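You operate a simulated robot arm through the tools that you are given. There is no shell and no other tool. Be economical: measure what you need, move in short steps, check, and stop when the job is done.

Carry out the task below with a simulated robot arm. There is one attempt and no reset: what you move stays moved.

TASK
Fetch the purple cube and set it on the note block. Take the blue cube and put it on top of the white travel cup on the top of the small goods bench. Put the red pen from the right end of the blue workbench in the red crate. Take the brass spacer from the top of the small goods bench and put it on top of the brown carton of seals. Count the green cubes on the top of the small goods bench, then put as many of the strap rolls from the top of the small goods bench on top of the white carton of wipes. Put the plug on the top of the side desk. Do these in any order.

The check looks at the end state, three seconds after you hand in, the way a careful person would. Anything else that was tipped, shoved, dropped, spilled or broken makes it a failure. A push-on lid holds only when it is set on centred and level and pressed home; a screw cap is set on level and turned clockwise until tight.

THE ROBOT
A 6-joint arm with a two-finger parallel gripper on a trunk, on a base that drives. Base frame: it is fixed to the floor where the robot stands at the start and does not move with it; the origin is under the middle of the robot, x ahead of it, y to its left, z up; the surface under the hand at the start is at about z = 740. Lengths are in mm, angles in rad, forces in N, time in s.
With the tool pointing down near the work surface it reaches from about 400 to 920 mm from the robot's upright axis, wherever it stands. Its first joint turns from -2.007 to 2.007 rad. Places, roughly: blue cube [-1250, -5250, 250]; brass spacer [-1250, -5750, 750]; carton of seals [-1000, -6000, 1000]; carton of wipes [-750, -6250, 1000]; green cube [-1000, -6000, 1000]; green cube (4x4x4 cm) [-700, -6000, 900]; note block (8x8x3 cm) [500, -100, 800]; plug (7x7x3 cm) [-900, -5800, 900]; purple cube (4x4x4 cm) [500, 0, 800]; red crate [-2250, -2000, 250]; red pen (3x3x13 cm) [-1100, -5100, 900]; strap roll (6x3x12 cm) [-1500, -5800, 900]; top of the side desk [1600, -4800, 700]; travel cup (7x7x11 cm) [-200, -6200, 900]. Payload 3.43 kg.
The TCP is the grasp point between the finger pads, 34 mm short of the fingertips. In the tool frame z runs along the fingers and y along their closing line. Largest opening 128 mm; finger width 24, thickness 12; the body of the gripper, 48 by 130 mm, starts 96 mm behind the TCP.
Orientation is that of the tool frame in the base frame, as [roll, pitch, yaw] about the fixed x, y, z axes, in that order (R = Rz(yaw) Ry(pitch) Rx(roll)). With the fingers straight down and closing along the base's y, the tool's x points along the base's -x, its y along +y and its z along -z.

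THE INTERFACE
- The arm moves only by the tool jog_arm. Its argument "rows" is text: rows parted by semicolons, each of 7 numbers parted by spaces: the shift along the base's x, y, z in units of 20 mm (1.0 is 20 mm), then the turn, a rotation vector about the base's x, y, z in units of 8 degrees (1.0 is 8 degrees), then the opening, from 0 (shut) to 1 (fully open). In form: tx ty tz wx wy wz jaw; .... A call has 1 to 8 rows; each row shifts and turns the commanded pose from where the row before left it. A call with a number of a shift or a turn outside -1 to 1 is refused whole. Rows are played at 5 a second. More than 50 mm and 0.15 rad between two rows, or a gripper value outside its range, and nothing of the call is played. A pose out of reach is approached as far as the arm can. The call stops where the force on the tool passes 40 N (or 10 N more than at its start, if that is more) or the arm is blocked; 0.2 s more then pass. Each finger travels about 108 mm/s and halts on what it meets, pressing with about 21 N; the grip force reading is that of the motor and also rises with nothing between the fingers. The clock runs only during rows and for 0.2 s after the last one: add rows that do not move to give the fingers time. The reply holds the time, the measured pose of the TCP, the force on the tool along the base axes, the opening and the grip force, in the units named above and with some noise, with the torque about the TCP (base axes, N m) and any sound that the robot's microphone picked up, and new pictures: "show" is both (left out), scene, wrist or none.
- Cameras (640 x 400 px; columns grow to the right, rows downward): "scene" is now at [39.3, 145.4, 1234]; the picture's right is [-0.57, -0.82, 0.00], its down [-0.46, 0.32, -0.83] and it looks along [0.68, -0.47, -0.56] (base axes); focal length 276 px, centre (320, 200). "wrist" rides on the gripper at [76, -11, -160] in the tool frame; the picture's right is [0.15, 0.99, 0.00], its down [-0.88, 0.13, -0.46] and it looks along [-0.45, 0.07, 0.89] (tool axes); focal length 234 px, centre (320, 200). There is no depth. A picture from a camera that has moved, and an enlarged one, comes with that camera's place and axes in the base frame and with its lens.
- slide_trunk(by): slides the trunk up (or, below 0, down) by that many mm; the arm and the scene camera ride with it, the base frame stays. It gives what a move gives, with no picture.
- base_move(legs): drives the robot by 1 to 6 legs, each [ahead, turn to the left] in mm and rad, along the robot's own axes; the way and the turn of a leg run together, so that a leg with both is an arc; at most 1500 mm and 3.142 rad a leg. The arm and the cameras ride along, it lands a little off, and it stops where it bumps. It gives what a move gives, and a new picture of the scene camera.
- head_to(pan, tilt): turns the head with the scene camera to pan (to the left, within 1.798 rad either way) and tilt (down, from -0.506 to 1.204), counted from straight ahead of the robot. It gives what a move gives, and a new picture of the scene camera.
- close_up(camera, box): a new picture of the part [left, top, right, bottom] of that camera's present view, enlarged. It takes no simulated time.
- hand_in(): hands the job in; it is judged then, once.

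Work in short steps. Places have to be worked out from the pictures, the camera data and where the tool is seen: move nearer, look again, correct. Check each grasp and each placing, and mend what went wrong. You have 207 turns and 260 pictures in all, those below and enlarged ones among them. Open the gripper and draw the arm clear of the work before you hand the job in, unless the task says otherwise.

The tools are called after "Call:" as name(argument=value, ...) on one line, values as JSON. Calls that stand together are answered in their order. jog_arm: Moves the arm, as the interface text tells. Its arguments: {"type":"object","properties":{"rows":{"type":"string"},"show":{"type":"string","enum":["both","scene","wrist","none"]}},"required":["rows"]} The other tools are called the same way: slide_trunk (by) slides the trunk up or down; base_move (legs) drives the base; head_to (pan, tilt) turns the head that bears the scene camera; close_up (camera, box) takes an enlarged picture of a part of a camera's view; hand_in () hands the job in.

At the start:

```text
time: 0.0
eef_pos: [540.9, -162.3, 1022.3]
tool_rot: [-3.14, 0.002, 3.141]
ft_force: [-0.5, -1.1, -0.3]
torque: [-0.01, 0.01, -0.01]
opening: 128.0
grasp_force: 0.0
trunk travel left (down, up): [-500.0, 290.0]
robot x, y, heading: [0.3, 3.7, 0.001]
head pan, tilt: [-0.604, 0.592]
```

scene: 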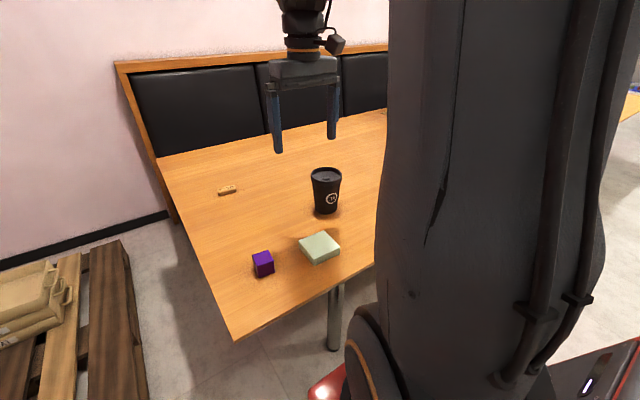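
wrist: 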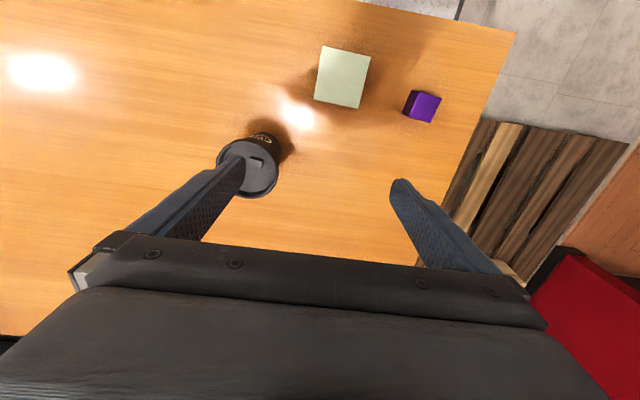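

The purple cube is at about [477, 1] and the note block at about [450, -135]. I'll take a close-up to read how each is turned.

Call:
close_up(camera="wrist", box=[300, 30, 460, 130])

```text
4.00 times, centred on (380, 80) of wrist
camera zoom: at [464.9, -173.3, 1182.6], right [-0.15, 0.99, 0.0], down [0.88, 0.13, 0.46], along [0.45, 0.07, -0.89], focal length 937 px, centre (80, 680)
```

zoom: 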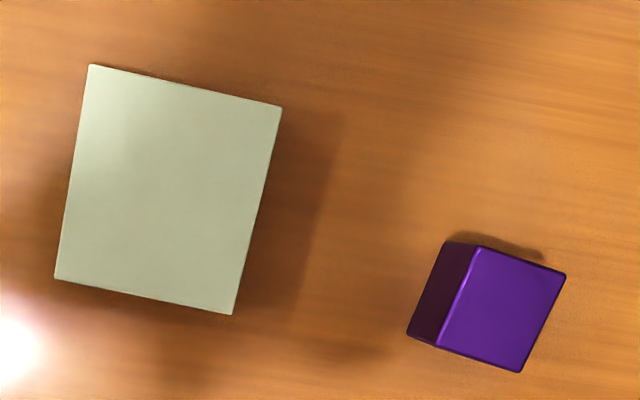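

Cube centre comes out at about (478, 0), turned about -6°. Note block centre is about (458, -140). I'll move over the cube.

Call:
jog_arm(rows="-0.39 1 -0.8 0 0 -0.1 0.7;-0.39 1 -0.8 0 0 -0.1 0.7;-0.39 1 -0.8 0 0 -0.1 0.7;-0.39 1 -0.8 0 0 -0.1 0.7;-0.39 1 -0.8 0 0 -0.1 0.7;-0.39 1 -0.8 0 0 -0.1 0.7;-0.39 1 -0.8 0 0 -0.1 0.7;-0.39 1 -0.8 0 0 -0.1 0.7", show="wrist")

```text
time: 1.8
eef_pos: [477.6, -2.6, 893.7]
tool_rot: [3.141, 0.0, 3.031]
ft_force: [0.3, -0.1, -0.4]
torque: [-0.01, -0.01, -0.03]
opening: 89.8
grasp_force: 0.0
trunk travel left (down, up): [-500.0, 290.0]
robot x, y, heading: [-0.3, -0.7, 0.003]
head pan, tilt: [-0.604, 0.592]
camera wrist: at [400.9, -4.6, 1053.7], right [-0.03, 1.0, 0.0], down [0.89, 0.03, 0.46], along [0.46, 0.02, -0.89], focal length 234 px, centre (320, 200)
```

wrist: 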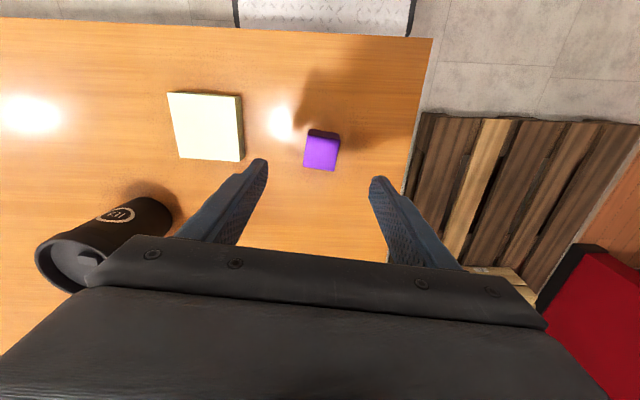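

The wrist view puts the cube top at (478, 0), under the tool. I'll go down to z≈779, which puts the tips at about 745, and close.

Call:
jog_arm(rows="0 0.14 -1 0 0 0 0.7;0 0 -1 0 0 0 0.7;0 0 -1 0 0 0 0.7;0 0 -1 0 0 0 0.7;0 0 -1 0 0 0 0.7;0 0 -0.7 0 0 0 0.7;0 0 0 0 0 0 0.2;0 0 0 0 0 0 0.2", show="wrist")

Call:
jog_arm(rows="0 0 0 0 0 0 0.2;0 0 1 0 0 0 0.2;0 0 1 0 0 0 0.2;0 0 1 0 0 0 0.2;0 0 1 0 0 0 0.2", show="wrist")

```text
time: 3.6
eef_pos: [478.6, 0.8, 781.2]
tool_rot: [3.141, -0.001, 3.031]
ft_force: [0.0, 0.3, 0.0]
torque: [-0.01, 0.0, -0.01]
opening: 39.7
grasp_force: 21.0
trunk travel left (down, up): [-500.0, 290.0]
robot x, y, heading: [0.6, 0.9, 0.001]
head pan, tilt: [-0.604, 0.592]
camera wrist: at [402.1, -2.1, 940.7], right [-0.04, 1.0, 0.0], down [0.89, 0.03, 0.46], along [0.46, 0.02, -0.89], focal length 234 px, centre (320, 200)
```

wrist: 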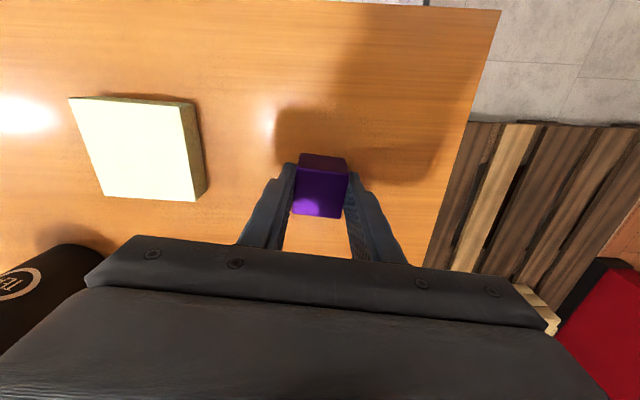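

```text
time: 4.8
eef_pos: [479.0, 1.1, 860.5]
tool_rot: [3.14, 0.0, 3.03]
ft_force: [0.1, 0.2, -2.0]
torque: [0.03, 0.03, -0.01]
opening: 39.5
grasp_force: 20.6
trunk travel left (down, up): [-500.0, 290.0]
robot x, y, heading: [-1.4, -2.5, -0.002]
head pan, tilt: [-0.604, 0.592]
camera wrist: at [401.6, -1.7, 1021.1], right [-0.04, 1.0, 0.0], down [0.89, 0.03, 0.46], along [0.46, 0.02, -0.89], focal length 234 px, centre (320, 200)
```

wrist: 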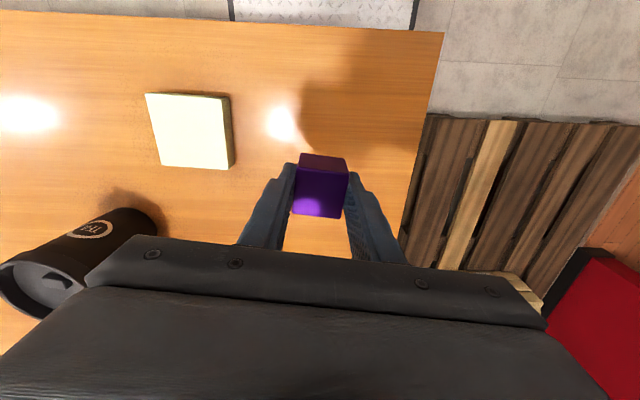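

The cube is held (opening 39.5). I'll carry it over the note block and look again.

Call:
jog_arm(rows="-0.15 -0.98 0 0 0 0 0.2;-0.15 -0.98 0 0 0 0 0.2;-0.15 -0.98 0 0 0 0 0.2;-0.15 -0.98 0 0 0 0 0.2;-0.15 -0.98 0 0 0 0 0.2;-0.15 -0.98 0 0 0 0 0.2;-0.15 -0.98 0 0 0 0 0.2", show="both")

```text
time: 6.4
eef_pos: [456.9, -136.7, 860.9]
tool_rot: [3.14, 0.0, 3.029]
ft_force: [0.2, 0.4, -1.3]
torque: [-0.03, 0.01, -0.02]
opening: 39.3
grasp_force: 21.0
trunk travel left (down, up): [-500.0, 290.0]
robot x, y, heading: [2.4, 2.4, 0.002]
head pan, tilt: [-0.604, 0.592]
camera scene: at [39.4, 145.5, 1233.9], right [-0.57, -0.82, 0.0], down [-0.46, 0.32, -0.83], along [0.68, -0.47, -0.56], focal length 276 px, centre (320, 200)
camera wrist: at [380.2, -139.3, 1020.7], right [-0.04, 1.0, 0.0], down [0.89, 0.03, 0.46], along [0.45, 0.02, -0.89], focal length 234 px, centre (320, 200)
```

scene: 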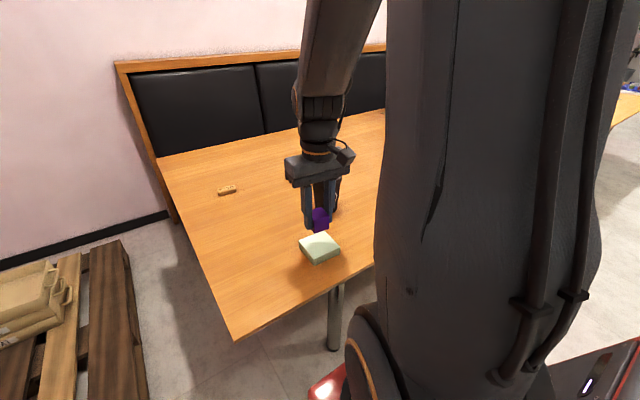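
wrist: 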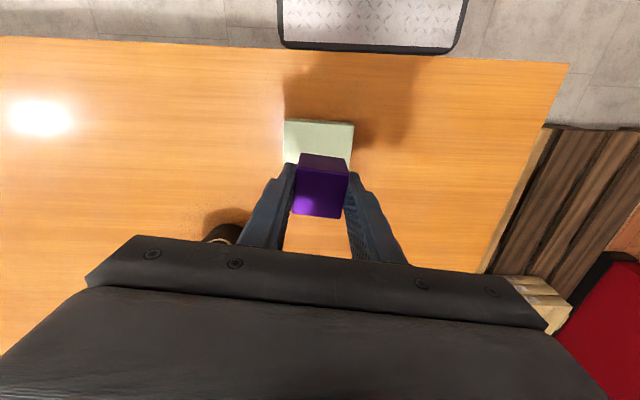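

The block's near edge is at x≈416 and y is centred at -137, so the tool is over its centre. I'll lower to z≈811 and release.

Call:
jog_arm(rows="0 0 -1 0 0 0 0.2;0 0 -1 0 0 0 0.2;0 0 -0.48 0 0 0 0.2;0 0 0 0 0 0 0.2;0 0 0 0 0 0 0.55;0 0 0 0 0 0 0.55;0 0 1 0 0 0 0.55;0 0 1 0 0 0 0.55", show="wrist")

Call:
jog_arm(rows="0 0 1 0 0 0 0.55;0 0 1 0 0 0 0.55;0 0 1 0 0 0 0.55;0 0 1 0 0 0 0.55;0 0 1 0 0 0 0.55;0 0 1 0 0 0 0.55;0 0 1 0 0 0 0.55;0 0 1 0 0 0 0.55", show="both")

```text
time: 8.2
eef_pos: [456.7, -137.0, 851.2]
tool_rot: [3.139, 0.001, 3.029]
ft_force: [-0.9, -0.5, 0.3]
torque: [0.0, -0.01, 0.01]
opening: 70.3
grasp_force: 0.1
trunk travel left (down, up): [-500.0, 290.0]
robot x, y, heading: [0.2, 0.5, -0.001]
head pan, tilt: [-0.604, 0.592]
camera wrist: at [380.6, -139.5, 1010.9], right [-0.04, 1.0, 0.0], down [0.89, 0.03, 0.46], along [0.46, 0.02, -0.89], focal length 234 px, centre (320, 200)
```

wrist: 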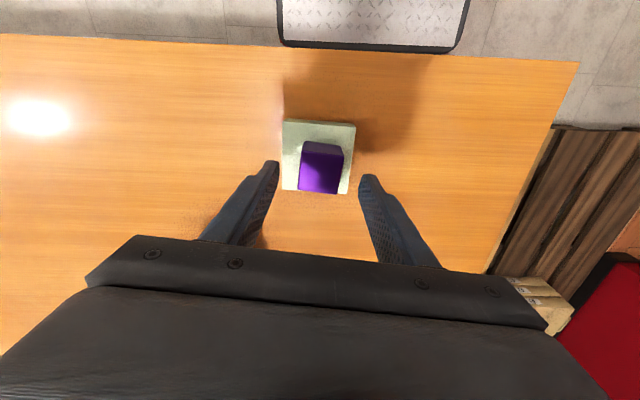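

```text
time: 10.0
eef_pos: [456.0, -137.3, 1010.5]
tool_rot: [3.14, 0.0, 3.031]
ft_force: [0.5, 0.3, -0.1]
torque: [0.0, 0.0, 0.03]
opening: 70.3
grasp_force: 0.0
trunk travel left (down, up): [-500.0, 290.0]
robot x, y, heading: [2.7, -1.3, -0.0]
head pan, tilt: [-0.604, 0.592]
camera scene: at [39.4, 145.3, 1234.0], right [-0.57, -0.82, 0.0], down [-0.46, 0.32, -0.83], along [0.68, -0.47, -0.56], focal length 276 px, centre (320, 200)
camera wrist: at [380.3, -139.0, 1171.2], right [-0.04, 1.0, 0.0], down [0.89, 0.03, 0.46], along [0.46, 0.02, -0.89], focal length 234 px, centre (320, 200)
```

scene: 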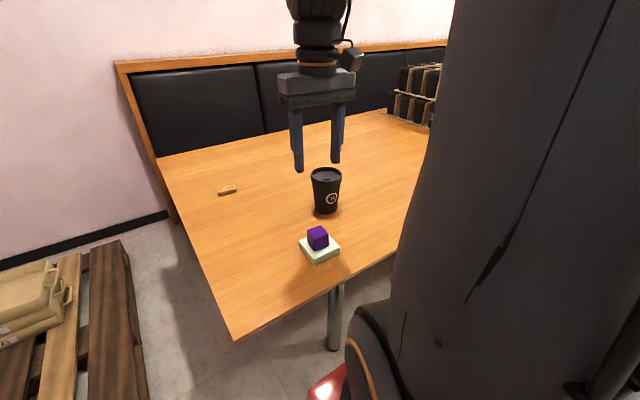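
wrist: 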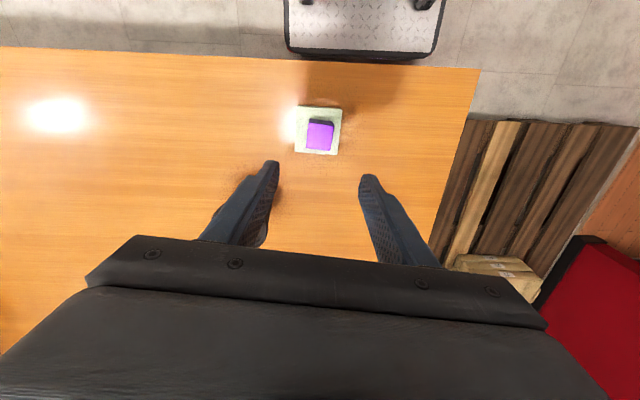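

The purple cube sits on the note block. Next I'll look toward the other area, to the robot's right and behind it.

Call:
head_to(pan=-1.75, tilt=0.15)

Call:
head_to(pan=1.79, tilt=0.3)

```text
time: 11.4
eef_pos: [456.6, -137.0, 1011.1]
tool_rot: [-3.14, 0.0, 3.03]
ft_force: [-0.1, 0.8, 0.7]
torque: [0.02, 0.0, 0.06]
opening: 70.5
grasp_force: 0.2
trunk travel left (down, up): [-500.0, 290.0]
robot x, y, heading: [-1.3, -1.8, -0.002]
head pan, tilt: [-1.751, 0.15]
camera scene: at [-50.2, 104.4, 1274.7], right [-0.98, 0.18, 0.0], down [0.03, 0.15, -0.99], along [-0.18, -0.97, -0.15], focal length 276 px, centre (320, 200)
```

scene: 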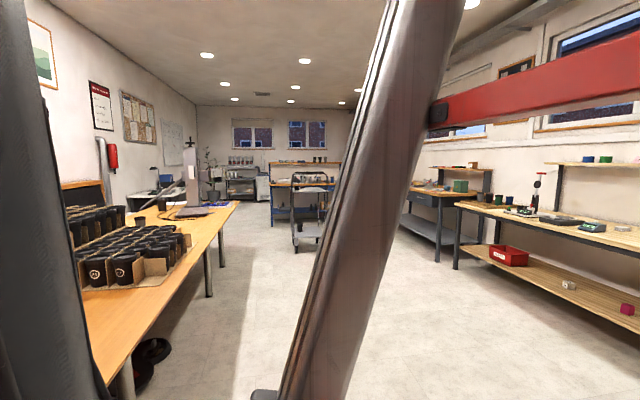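

```text
time: 14.3
eef_pos: [456.6, -136.2, 1010.5]
tool_rot: [-3.14, 0.002, 3.03]
ft_force: [-0.3, 0.0, 1.0]
torque: [-0.01, 0.0, -0.01]
opening: 70.3
grasp_force: 0.0
trunk travel left (down, up): [-500.0, 290.0]
robot x, y, heading: [-1.8, 4.6, -0.002]
head pan, tilt: [1.791, 0.3]
camera scene: at [-54.0, 286.8, 1260.7], right [0.98, 0.22, 0.0], down [0.06, -0.29, -0.96], along [-0.21, 0.93, -0.3], focal length 276 px, centre (320, 200)
```

scene: 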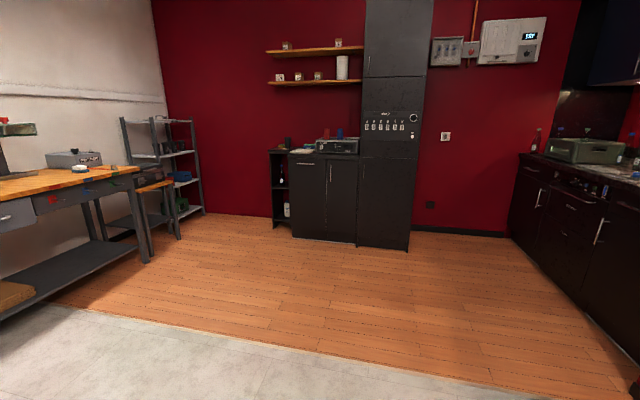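

The crate is on the lower shelf of a bench by the right-hand wall, and the blue workbench is at the far end. I'll back away from the table, turn right, and drive up the aisle.

Call:
base_move(legs=[[-1150, 0], [0, -1.571], [1000, 0]])

Call:
head_to(pan=-0.3, tilt=0.15)

```text
time: 28.8
eef_pos: [-1280.9, -1475.2, 1010.5]
tool_rot: [3.141, 0.001, 1.459]
ft_force: [0.1, 0.2, 0.2]
torque: [0.04, 0.03, 0.0]
opening: 70.4
grasp_force: 0.1
trunk travel left (down, up): [-500.0, 290.0]
robot x, y, heading: [-1145.9, -1015.9, -1.573]
head pan, tilt: [1.791, 0.3]
camera scene: at [-858.2, -963.7, 1260.7], right [0.22, -0.98, 0.0], down [-0.29, -0.06, -0.96], along [0.93, 0.21, -0.3], focal length 276 px, centre (320, 200)
```

scene: 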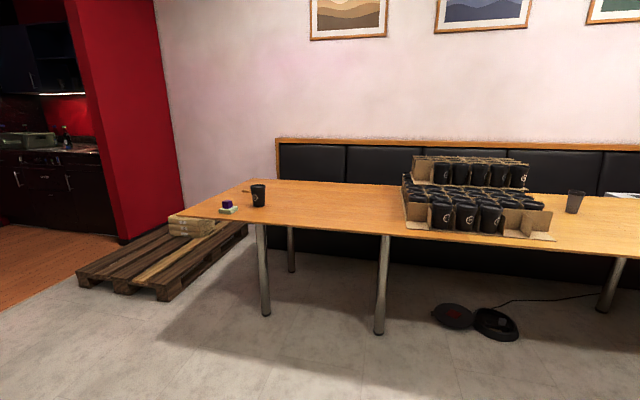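

```text
time: 30.8
eef_pos: [-1281.1, -1475.2, 1012.0]
tool_rot: [3.14, 0.0, 1.461]
ft_force: [-0.4, 0.7, -0.5]
torque: [0.0, -0.04, 0.0]
opening: 70.6
grasp_force: 0.1
trunk travel left (down, up): [-500.0, 290.0]
robot x, y, heading: [-1143.6, -1019.7, -1.572]
head pan, tilt: [-0.3, 0.15]
camera scene: at [-976.5, -1072.8, 1274.7], right [-0.96, 0.29, 0.0], down [0.04, 0.14, -0.99], along [-0.29, -0.95, -0.15], focal length 276 px, centre (320, 200)
```

scene: 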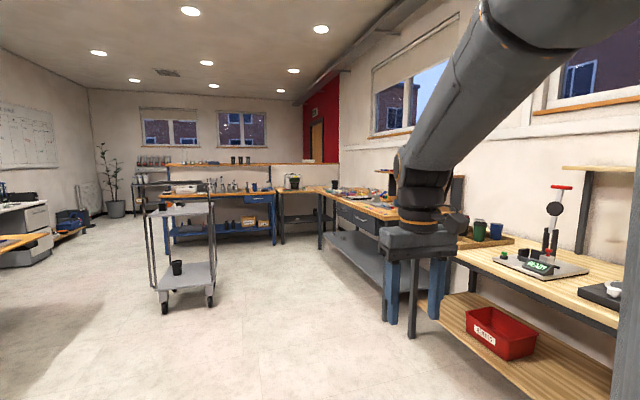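

The blue workbench is centred ahead at y≈-5200, and the trolley is left of my lane. I'll drive closer and look.

Call:
base_move(legs=[[1400, 0], [1250, 0]])

Call:
head_to(pan=0.15, tilt=0.25)

```text
time: 43.6
eef_pos: [-1277.0, -4098.5, 1010.6]
tool_rot: [-3.14, 0.001, 1.468]
ft_force: [0.2, -1.2, -0.5]
torque: [0.0, -0.03, -0.03]
opening: 70.5
grasp_force: 0.1
trunk travel left (down, up): [-500.0, 290.0]
robot x, y, heading: [-1144.8, -3643.5, -1.561]
head pan, tilt: [-0.3, 0.15]
camera scene: at [-976.9, -3693.6, 1274.7], right [-0.96, 0.29, 0.0], down [0.04, 0.14, -0.99], along [-0.28, -0.95, -0.15], focal length 276 px, centre (320, 200)
```

scene: 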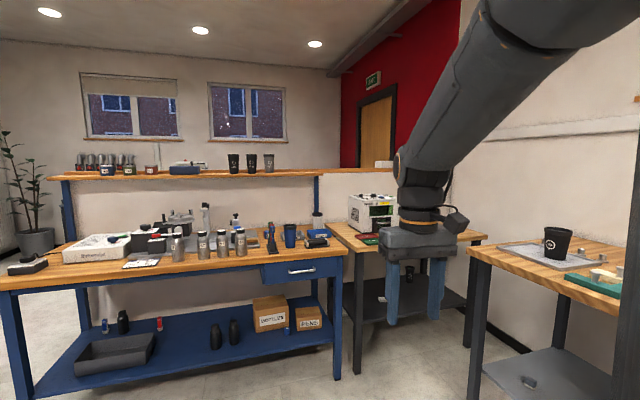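

```text
time: 44.5
eef_pos: [-1277.2, -4098.3, 1011.1]
tool_rot: [3.141, 0.0, 1.467]
ft_force: [-0.5, 0.1, -0.6]
torque: [0.02, 0.01, 0.02]
opening: 70.4
grasp_force: 0.1
trunk travel left (down, up): [-500.0, 290.0]
robot x, y, heading: [-1141.1, -3641.0, -1.564]
head pan, tilt: [0.15, 0.25]
camera scene: at [-935.5, -3697.0, 1265.5], right [-0.99, -0.16, 0.0], down [-0.04, 0.24, -0.97], along [0.15, -0.96, -0.25], focal length 276 px, centre (320, 200)
```

scene: 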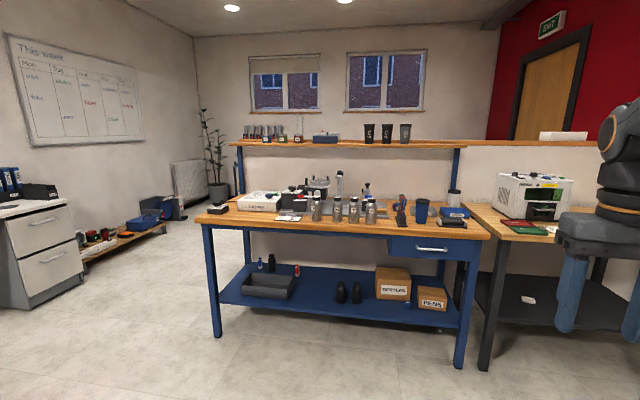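

I'll enlarge the bench and the area around it to identify things.

Call:
close_up(camera="scene", box=[200, 110, 360, 210])

Call:
close_up(camera="scene", box=[340, 160, 500, 260])

Call:
close_up(camera="scene", box=[230, 240, 470, 390])

```text
4.00 times, centred on (280, 160) of scene
camera zoom: at [-935.5, -3697.0, 1265.5], right [-0.99, -0.16, 0.0], down [-0.04, 0.24, -0.97], along [0.15, -0.96, -0.25], focal length 1104 px, centre (480, 360)
```

zoom: 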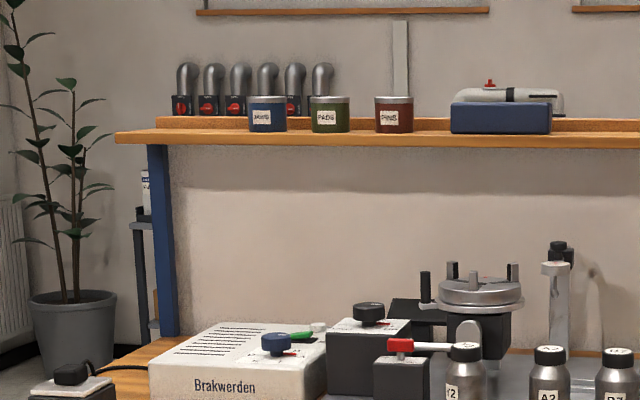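

```text
4.00 times, centred on (420, 210) of scene
camera zoom: at [-935.5, -3697.0, 1265.5], right [-0.99, -0.16, 0.0], down [-0.04, 0.24, -0.97], along [0.15, -0.96, -0.25], focal length 1104 px, centre (-80, 160)
```

zoom: 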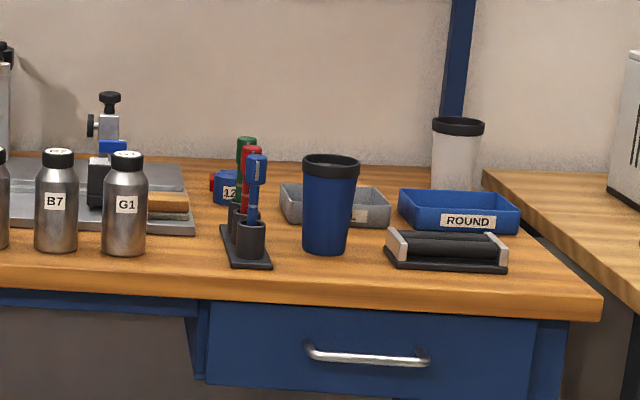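

```text
2.67 times, centred on (350, 315) of scene
camera zoom: at [-935.5, -3697.0, 1265.5], right [-0.99, -0.16, 0.0], down [-0.04, 0.24, -0.97], along [0.15, -0.96, -0.25], focal length 736 px, centre (240, -107)
```

zoom: 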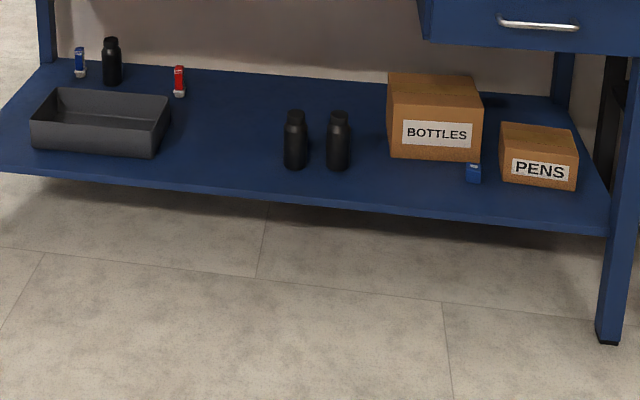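

The pens stand in a holder, with red in the middle. The blue cube is on the lower shelf in front of the BOTTLES box. I'll raise the trunk to look over the low wall for the goods bench.

Call:
slide_trunk(by=285)

Call:
head_to(pan=0.1, tilt=0.2)

```text
time: 47.4
eef_pos: [-1277.1, -4098.4, 1295.7]
tool_rot: [3.141, 0.002, 1.468]
ft_force: [0.6, 0.0, -0.4]
torque: [0.03, -0.01, -0.02]
opening: 70.5
grasp_force: 0.0
trunk travel left (down, up): [-785.0, 5.0]
robot x, y, heading: [-1146.0, -3642.3, -1.555]
head pan, tilt: [0.15, 0.25]
```

```text
time: 48.0
eef_pos: [-1277.8, -4098.4, 1295.6]
tool_rot: [-3.141, -0.001, 1.468]
ft_force: [-0.8, -0.7, 0.4]
torque: [-0.01, -0.03, -0.02]
opening: 70.4
grasp_force: 0.1
trunk travel left (down, up): [-785.0, 5.0]
robot x, y, heading: [-1145.8, -3641.7, -1.556]
head pan, tilt: [0.099, 0.201]
camera scene: at [-940.9, -3618.1, 1555.0], right [-0.99, -0.11, 0.0], down [-0.02, 0.2, -0.98], along [0.11, -0.97, -0.2], focal length 276 px, centre (320, 200)
```

scene: 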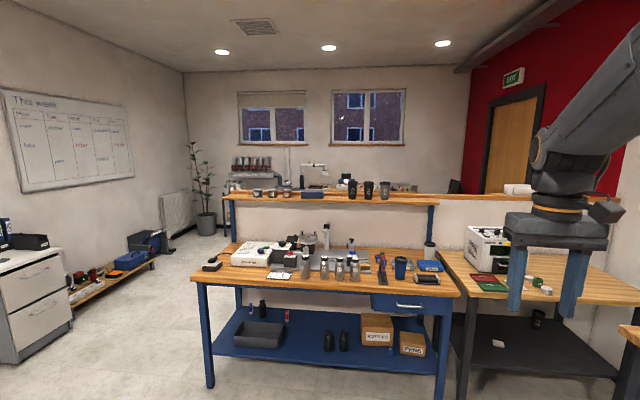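

The goods bench is behind the low wall and reached from the left. I'll do the pen first: drive up to the blue bench, with the arm raised well above it.

Call:
base_move(legs=[[850, 0]])

Call:
head_to(pan=-0.15, tilt=0.9)

```text
time: 52.5
eef_pos: [-1275.4, -4952.0, 1295.5]
tool_rot: [-3.141, -0.001, 1.461]
ft_force: [0.0, 0.2, -0.6]
torque: [0.02, -0.02, 0.04]
opening: 70.4
grasp_force: 0.1
trunk travel left (down, up): [-785.0, 5.0]
robot x, y, heading: [-1140.8, -4493.4, -1.57]
head pan, tilt: [0.099, 0.201]
camera scene: at [-936.0, -4474.1, 1555.0], right [-0.99, -0.1, 0.0], down [-0.02, 0.2, -0.98], along [0.1, -0.97, -0.2], focal length 276 px, centre (320, 200)
```

scene: 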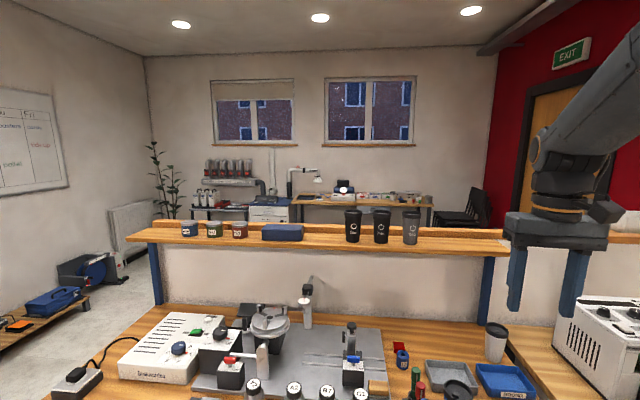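

```text
time: 53.6
eef_pos: [-1275.3, -4952.2, 1296.6]
tool_rot: [-3.14, 0.001, 1.461]
ft_force: [-0.9, 0.0, 0.2]
torque: [-0.02, 0.01, -0.02]
opening: 70.3
grasp_force: 0.0
trunk travel left (down, up): [-785.0, 5.0]
robot x, y, heading: [-1138.7, -4493.2, -1.57]
head pan, tilt: [-0.15, 0.901]
camera scene: at [-956.6, -4456.2, 1493.5], right [-0.99, 0.15, 0.0], down [0.12, 0.77, -0.62], along [-0.09, -0.61, -0.78], focal length 276 px, centre (320, 200)
```

scene: 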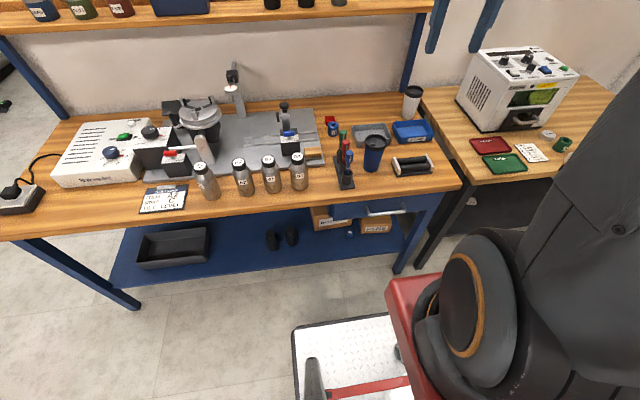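

The bench is well in view. I'll enlarge the pens to locate the red one and the bench edge.

Call:
close_up(camera="scene", box=[300, 100, 420, 200])

```text
4.00 times, centred on (360, 150) of scene
camera zoom: at [-956.6, -4456.2, 1493.5], right [-0.99, 0.15, 0.0], down [0.12, 0.77, -0.62], along [-0.09, -0.61, -0.78], focal length 1104 px, centre (160, 400)
```

zoom: 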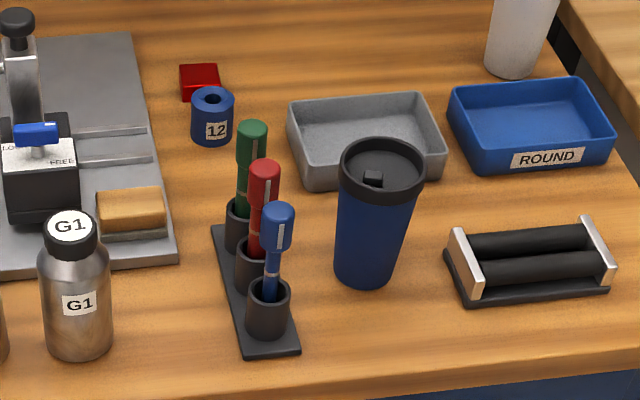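

Top of the bench is at z≈806, and the red pen is at about (-1136, -5107) with its top near z 930. The tool's closing line already lies across the pen row. I'll move over it and lower the trunk.

Call:
jog_arm(rows="0.87 -0.97 0 0 0 0 0.45;0.87 -0.97 0 0 0 0 0.45;0.87 -0.97 0 0 0 0 0.45;0.87 -0.97 0 0 0 0 0.45;0.87 -0.97 0 0 0 0 0.45;0.87 -0.97 0 0 0 0 0.45;0.87 -0.97 0 0 0 0 0.45;0.87 -0.97 0 0 0 0 0.45", show="none")

Call:
slide_trunk(by=-230)

Call:
close_up(camera="wrist", box=[200, 20, 440, 220])

```text
time: 55.4
eef_pos: [-1135.5, -5108.7, 1295.7]
tool_rot: [-3.142, 0.001, 1.46]
ft_force: [-0.3, 1.4, -1.0]
torque: [-0.05, -0.01, 0.02]
opening: 57.7
grasp_force: 0.0
trunk travel left (down, up): [-785.0, 5.0]
robot x, y, heading: [-1136.4, -4494.8, -1.57]
head pan, tilt: [-0.15, 0.901]
```

```text
time: 57.8
eef_pos: [-1136.6, -5107.6, 1065.2]
tool_rot: [-3.14, -0.001, 1.46]
ft_force: [-0.1, 0.4, 0.1]
torque: [-0.02, 0.01, 0.01]
opening: 57.6
grasp_force: 0.0
trunk travel left (down, up): [-555.0, 235.0]
robot x, y, heading: [-1141.6, -4493.2, -1.569]
head pan, tilt: [-0.15, 0.901]
```

```text
2.00 times, centred on (320, 120) of wrist
camera zoom: at [-1139.5, -5029.6, 1226.1], right [1.0, 0.04, 0.0], down [0.03, -0.89, 0.46], along [0.02, -0.46, -0.89], focal length 468 px, centre (320, 360)
```

zoom: 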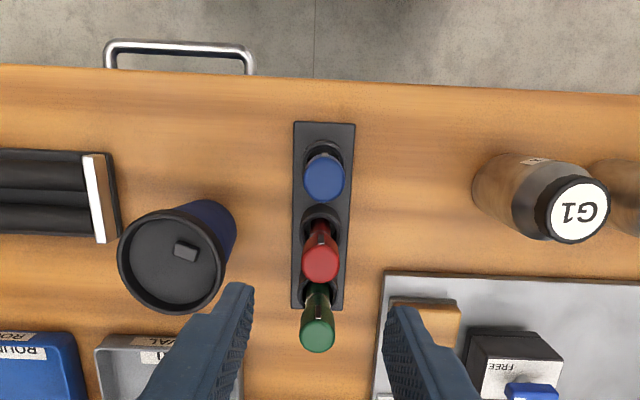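

The red cap is at (-1134.6, -5113), so I need a small correction. I'll descend with the trunk, then jog in and grip.

Call:
slide_trunk(by=-120)

Call:
jog_arm(rows="0.1 -0.22 0 0 0 0 0.45;0 0 -0.5 0 0 0 0.45", show="wrist")

```text
time: 59.3
eef_pos: [-1137.2, -5106.7, 946.6]
tool_rot: [-3.141, -0.001, 1.461]
ft_force: [-0.7, -0.8, -0.1]
torque: [0.0, 0.01, -0.03]
opening: 57.9
grasp_force: 0.1
trunk travel left (down, up): [-435.0, 355.0]
robot x, y, heading: [-1140.4, -4494.2, -1.57]
head pan, tilt: [-0.15, 0.901]
```

```text
time: 59.9
eef_pos: [-1135.7, -5111.5, 935.6]
tool_rot: [3.142, 0.001, 1.46]
ft_force: [-0.4, 0.0, -0.5]
torque: [0.01, 0.02, 0.03]
opening: 57.3
grasp_force: 0.1
trunk travel left (down, up): [-435.0, 355.0]
robot x, y, heading: [-1137.3, -4494.4, -1.571]
head pan, tilt: [-0.15, 0.901]
camera wrist: at [-1137.4, -5034.2, 1095.9], right [1.0, 0.04, 0.0], down [0.03, -0.89, 0.46], along [0.02, -0.45, -0.89], focal length 234 px, centre (320, 200)
```

wrist: 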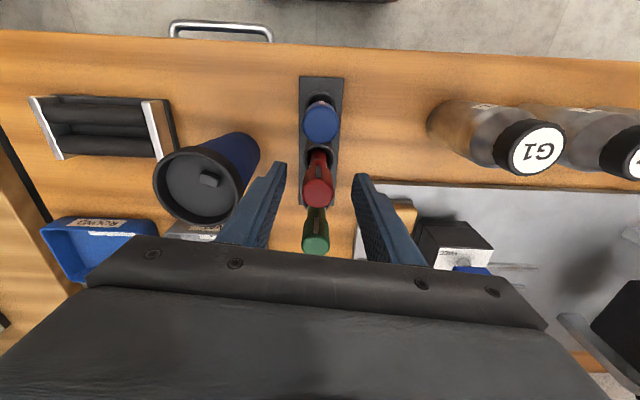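

There is clearance on both sides. I'll go down 40 mm and close on the cap.

Call:
jog_arm(rows="0.05 0 -1 0 0 0 0.45;0 0 -1 0 0 0 0.45;0 0 0 0 0 0 0.1;0 0 0 0 0 0 0.1;0 0 0 0 0 0 0.1", show="wrist")

```text
time: 61.1
eef_pos: [-1133.7, -5110.3, 895.1]
tool_rot: [-3.141, -0.001, 1.46]
ft_force: [0.6, 0.1, -0.2]
torque: [-0.03, 0.0, -0.03]
opening: 23.4
grasp_force: 21.4
trunk travel left (down, up): [-435.0, 355.0]
robot x, y, heading: [-1138.9, -4494.5, -1.57]
head pan, tilt: [-0.15, 0.901]
camera wrist: at [-1136.5, -5033.8, 1055.6], right [1.0, 0.04, 0.0], down [0.03, -0.89, 0.46], along [0.02, -0.46, -0.89], focal length 234 px, centre (320, 200)
```

wrist: 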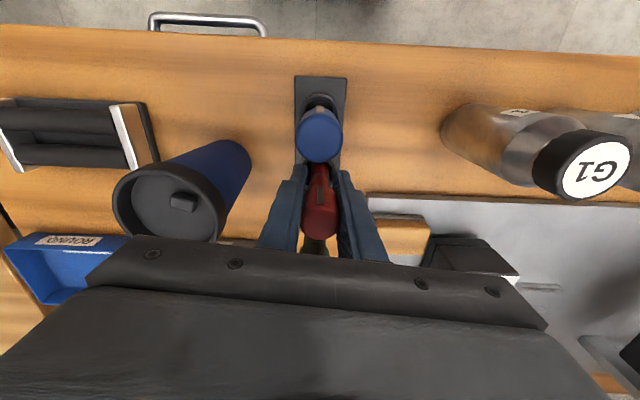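

Gripped at 23 mm. I'll lift straight up with the trunk.

Call:
slide_trunk(by=250)

Call:
close_up(camera="wrist", box=[0, 0, 640, 400])

Call:
close_up(camera="scene", box=[240, 50, 480, 200])

```text
time: 63.7
eef_pos: [-1134.3, -5111.2, 1145.7]
tool_rot: [3.141, 0.0, 1.459]
ft_force: [-0.3, 0.0, -0.3]
torque: [0.02, 0.05, 0.01]
opening: 23.5
grasp_force: 20.8
trunk travel left (down, up): [-685.0, 105.0]
robot x, y, heading: [-1136.1, -4494.4, -1.57]
head pan, tilt: [-0.15, 0.901]
```

```text
1.00 times, centred on (320, 200) of wrist (not enlarged: the box is as wide or as high as the picture)
camera zoom: at [-1136.5, -5034.2, 1305.9], right [1.0, 0.04, 0.0], down [0.03, -0.89, 0.46], along [0.02, -0.46, -0.89], focal length 234 px, centre (320, 200)
```

zoom: 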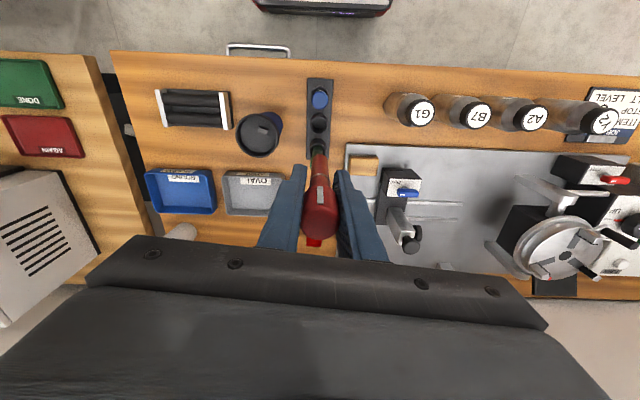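

```text
2.67 times, centred on (360, 125) of scene
camera zoom: at [-956.5, -4484.0, 1393.4], right [-0.99, 0.15, 0.0], down [0.12, 0.78, -0.62], along [-0.09, -0.61, -0.78], focal length 736 px, centre (213, 400)
```

zoom: 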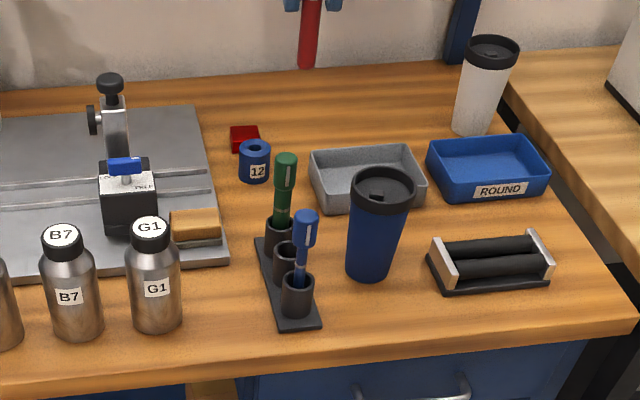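

The pen came out cleanly. I'll reverse to the crate's bench and turn to face it.

Call:
base_move(legs=[[-1250, 0], [-1230, 0], [0, -1.571]])

Call:
head_to(pan=0.2, tilt=0.6)

```text
time: 79.6
eef_pos: [-1761.4, -2030.5, 1144.9]
tool_rot: [3.142, 0.0, -0.079]
ft_force: [0.6, -0.1, -1.5]
torque: [0.04, 0.02, -0.02]
opening: 22.9
grasp_force: 20.4
trunk travel left (down, up): [-685.0, 105.0]
robot x, y, heading: [-1145.0, -2008.4, -3.106]
head pan, tilt: [-0.15, 0.901]
camera scene: at [-1129.7, -2188.2, 1393.4], right [0.12, 0.99, 0.0], down [0.78, -0.09, -0.62], along [-0.62, 0.07, -0.78], focal length 276 px, centre (320, 200)
```

scene: 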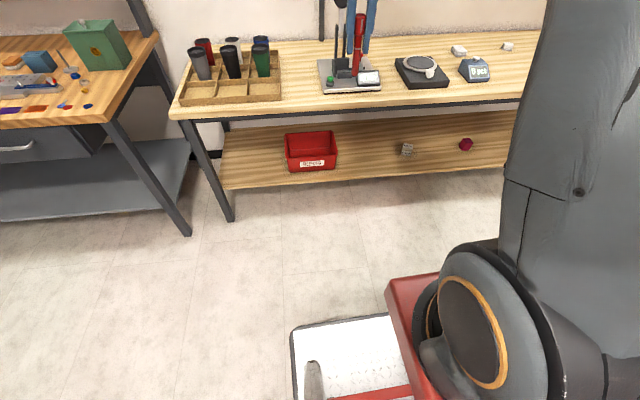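

```text
time: 80.5
eef_pos: [-1761.7, -2031.1, 1145.7]
tool_rot: [-3.142, 0.001, -0.08]
ft_force: [-0.2, 0.3, -0.2]
torque: [0.01, 0.0, -0.01]
opening: 23.6
grasp_force: 21.0
trunk travel left (down, up): [-685.0, 105.0]
robot x, y, heading: [-1144.2, -2005.5, -3.109]
head pan, tilt: [0.201, 0.6]
camera scene: at [-1140.7, -2217.4, 1418.2], right [-0.23, 0.97, 0.0], down [0.55, 0.13, -0.82], along [-0.8, -0.19, -0.57], focal length 276 px, centre (320, 200)
```

scene: 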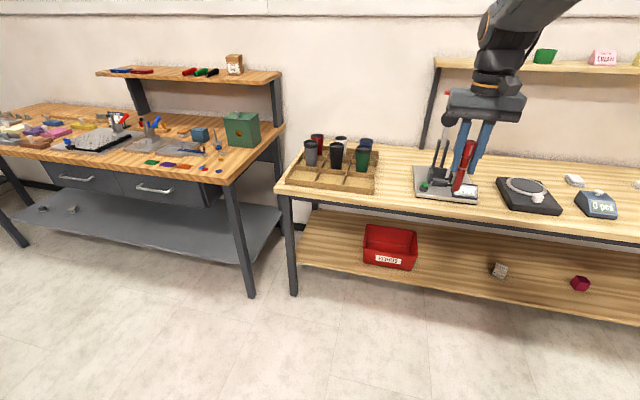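

The crate is on the lower shelf under the bench top, front face near x≈-2187, y≈-2110. I'll tilt the tool about 60° forward in free space so it can reach in under the top.

Call:
jog_arm(rows="0 -0.5 0 0 0.94 0 0.1;0 -0.5 0 0 0.94 0 0.1;0 -0.5 0 0 0.94 0 0.1;0 -0.5 0 0 0.94 0 0.1;0 -0.5 0 0 0.94 0 0.1;0 -0.5 0 0 0.94 0 0.1;0 -0.5 0 0 0.94 0 0.1;0 -0.5 0 0 0.94 0 0.1", show="both")

```text
time: 82.3
eef_pos: [-1760.6, -2082.8, 1141.7]
tool_rot: [3.107, 0.874, -0.117]
ft_force: [-0.5, 0.0, -0.9]
torque: [0.02, 0.01, 0.0]
opening: 23.3
grasp_force: 20.7
out of reach, approached as far as the arm can: row 6, 7, 8
trunk travel left (down, up): [-685.0, 105.0]
robot x, y, heading: [-1144.9, -2003.5, -3.109]
head pan, tilt: [0.201, 0.6]
camera scene: at [-1140.7, -2217.4, 1418.2], right [-0.23, 0.97, 0.0], down [0.55, 0.13, -0.83], along [-0.8, -0.19, -0.56], focal length 276 px, centre (320, 200)
camera wrist: at [-1588.0, -2085.7, 1186.9], right [0.0, -1.0, -0.09], down [-0.22, -0.09, 0.97], along [-0.97, 0.02, -0.22], focal length 234 px, centre (320, 200)
```

scene: 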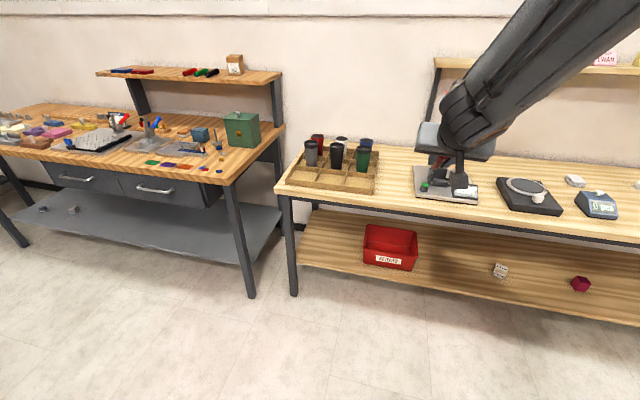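
wrist: 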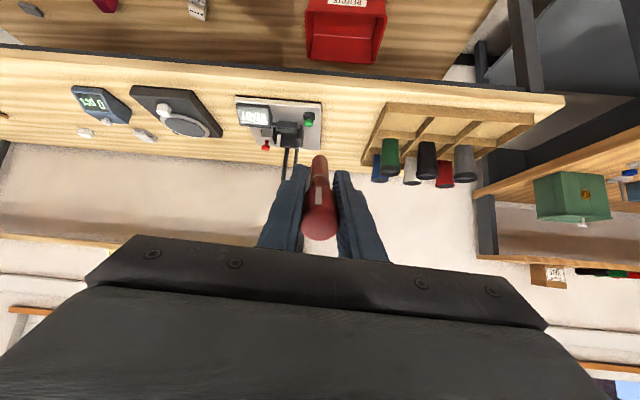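

The tilt stopped at 50°, with the tool about in line with the forearm. Reaching further out should flatten the forearm, so I'll test that in free space.

Call:
jog_arm(rows="-1 0 0 0 0 0 0.1;-1 0 0 0 0 0 0.1;-1 0 0 0 0 0 0.1;-1 0 0 0 0 0 0.1;-1 0 0 0 0 0 0.1;-1 0 0 0 0 0 0.1", show="none")

```text
time: 83.7
eef_pos: [-1879.5, -2083.5, 1143.3]
tool_rot: [3.105, 0.872, -0.118]
ft_force: [0.3, -0.1, -0.9]
torque: [0.04, -0.01, 0.0]
opening: 23.4
grasp_force: 21.0
trunk travel left (down, up): [-685.0, 105.0]
robot x, y, heading: [-1145.0, -2004.7, -3.106]
head pan, tilt: [0.201, 0.6]
```

Now I'll tilt a bit more at this reach.

Call:
jog_arm(rows="0 0 0 0 0.6 0 0.1;0 0 0 0 0.6 0 0.1;0 0 0 0 0.6 0 0.1", show="scene")

```text
time: 84.5
eef_pos: [-1879.8, -2083.4, 1142.9]
tool_rot: [3.039, 1.124, -0.177]
ft_force: [0.3, -0.2, -0.1]
torque: [0.01, -0.02, -0.02]
opening: 23.5
grasp_force: 21.1
trunk travel left (down, up): [-685.0, 105.0]
robot x, y, heading: [-1146.1, -2005.4, -3.108]
head pan, tilt: [0.201, 0.6]
camera scene: at [-1140.7, -2217.5, 1418.2], right [-0.23, 0.97, 0.0], down [0.55, 0.13, -0.83], along [-0.8, -0.19, -0.56], focal length 276 px, centre (320, 200)
```

scene: 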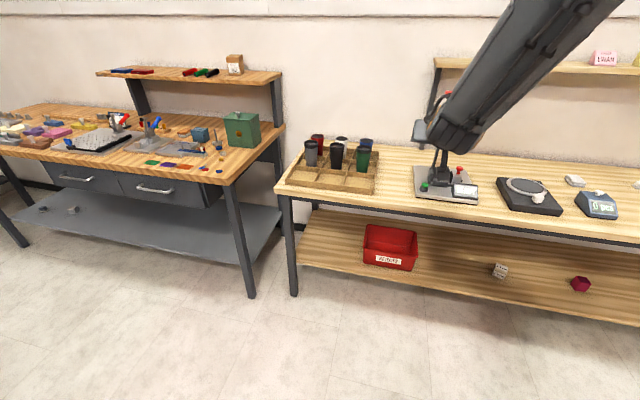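

Now 26° below horizontal. I'll lower the trunk here, clear of the bench front, and look at the crate from the wrist camera.

Call:
slide_trunk(by=-600)

Call:
close_up(camera="wrist", box=[0, 0, 640, 400])

Call:
head_to(pan=0.1, tilt=0.35)

```text
refused: -600 is not a number from -400 to 400
```

```text
1.00 times, centred on (320, 200) of wrist (not enlarged: the box is as wide or as high as the picture)
camera zoom: at [-1702.4, -2085.6, 1142.6], right [-0.02, -1.0, -0.09], down [0.03, -0.09, 1.0], along [-1.0, 0.02, 0.03], focal length 234 px, centre (320, 200)
```

zoom: 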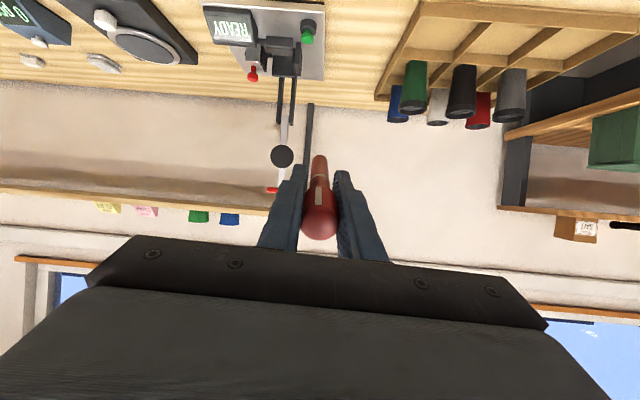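

```text
time: 85.2
eef_pos: [-1879.5, -2081.8, 1142.6]
tool_rot: [3.041, 1.122, -0.176]
ft_force: [-0.5, 0.1, -0.3]
torque: [0.02, 0.01, -0.03]
opening: 23.1
grasp_force: 21.1
trunk travel left (down, up): [-685.0, 105.0]
robot x, y, heading: [-1147.6, -2004.2, -3.107]
head pan, tilt: [0.099, 0.351]
camera scene: at [-1147.0, -2209.3, 1440.9], right [-0.13, 0.99, 0.0], down [0.34, 0.05, -0.94], along [-0.93, -0.12, -0.34], focal length 276 px, centre (320, 200)
```

scene: 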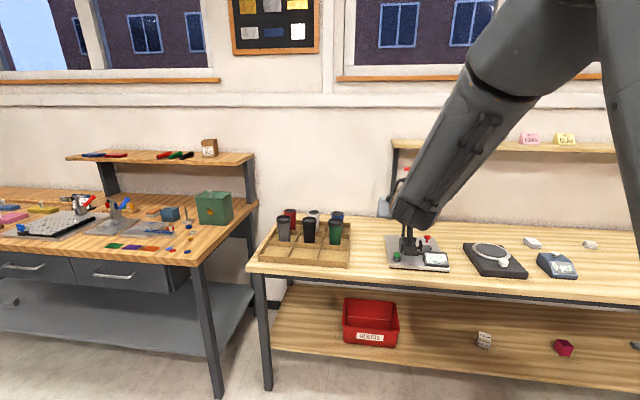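

I'll lower in two steps and look again from below.

Call:
slide_trunk(by=-400)

Call:
slide_trunk(by=-200)

Call:
close_up(camera="wrist", box=[0, 0, 640, 400])

Call:
close_up(camera="scene", box=[240, 100, 560, 300])

```text
time: 89.1
eef_pos: [-1879.7, -2082.0, 742.6]
tool_rot: [3.038, 1.124, -0.177]
ft_force: [0.1, 0.3, -0.6]
torque: [-0.01, 0.06, 0.02]
opening: 23.4
grasp_force: 20.5
trunk travel left (down, up): [-285.0, 505.0]
robot x, y, heading: [-1143.7, -2006.3, -3.109]
head pan, tilt: [0.099, 0.351]
```

```text
time: 91.2
eef_pos: [-1879.1, -2082.5, 541.7]
tool_rot: [3.038, 1.125, -0.176]
ft_force: [-0.2, 0.0, -1.0]
torque: [-0.03, 0.01, -0.01]
opening: 23.1
grasp_force: 20.8
trunk travel left (down, up): [-85.0, 705.0]
robot x, y, heading: [-1143.6, -2003.7, -3.104]
head pan, tilt: [0.099, 0.351]
```

```text
1.00 times, centred on (320, 200) of wrist (not enlarged: the box is as wide or as high as the picture)
camera zoom: at [-1702.5, -2085.7, 542.7], right [-0.02, -1.0, -0.09], down [0.02, -0.09, 1.0], along [-1.0, 0.02, 0.03], focal length 234 px, centre (320, 200)
```

zoom: 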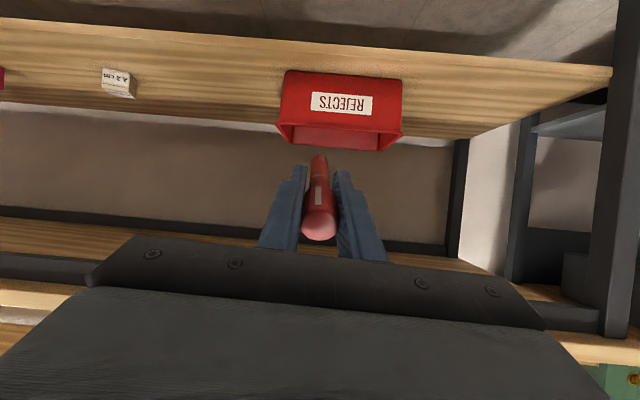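

```text
2.00 times, centred on (400, 200) of scene
camera zoom: at [-1313.9, -2214.9, 841.0], right [-0.13, 0.99, 0.0], down [0.34, 0.05, -0.94], along [-0.93, -0.12, -0.34], focal length 552 px, centre (160, 200)
```

zoom: 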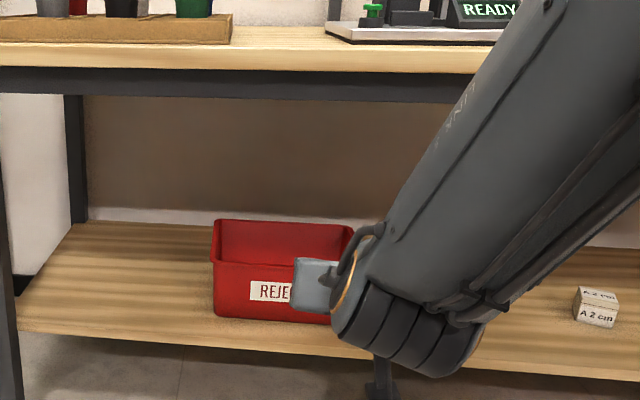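

Shelf is at z≈287. The crate spans x≈-2210 to -2380 and y≈-2226 to -1981, with its rim at z≈405. The bench rail's underside is at about 715. I'll view the whole scene for arm clearance before driving in.

Call:
head_to(pan=-0.1, tilt=0.3)

```text
time: 92.0
eef_pos: [-1880.1, -2082.6, 542.2]
tool_rot: [3.037, 1.122, -0.176]
ft_force: [-0.2, 0.1, -0.9]
torque: [-0.01, 0.01, 0.0]
opening: 23.2
grasp_force: 21.0
trunk travel left (down, up): [-85.0, 705.0]
robot x, y, heading: [-1143.7, -2002.2, -3.107]
head pan, tilt: [-0.099, 0.3]
camera scene: at [-1314.8, -2196.4, 845.7], right [0.07, 1.0, 0.0], down [0.3, -0.02, -0.96], along [-0.95, 0.06, -0.3], focal length 276 px, centre (320, 200)
```

scene: 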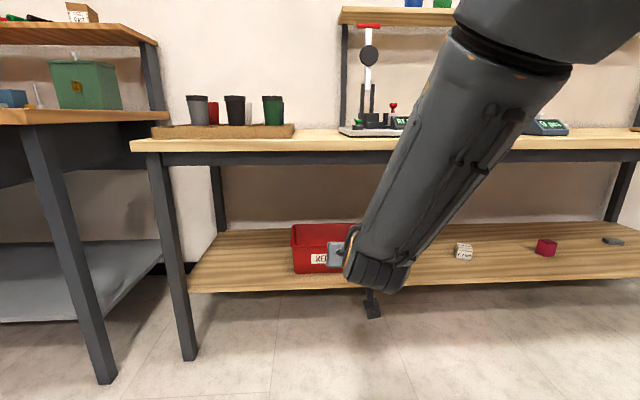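

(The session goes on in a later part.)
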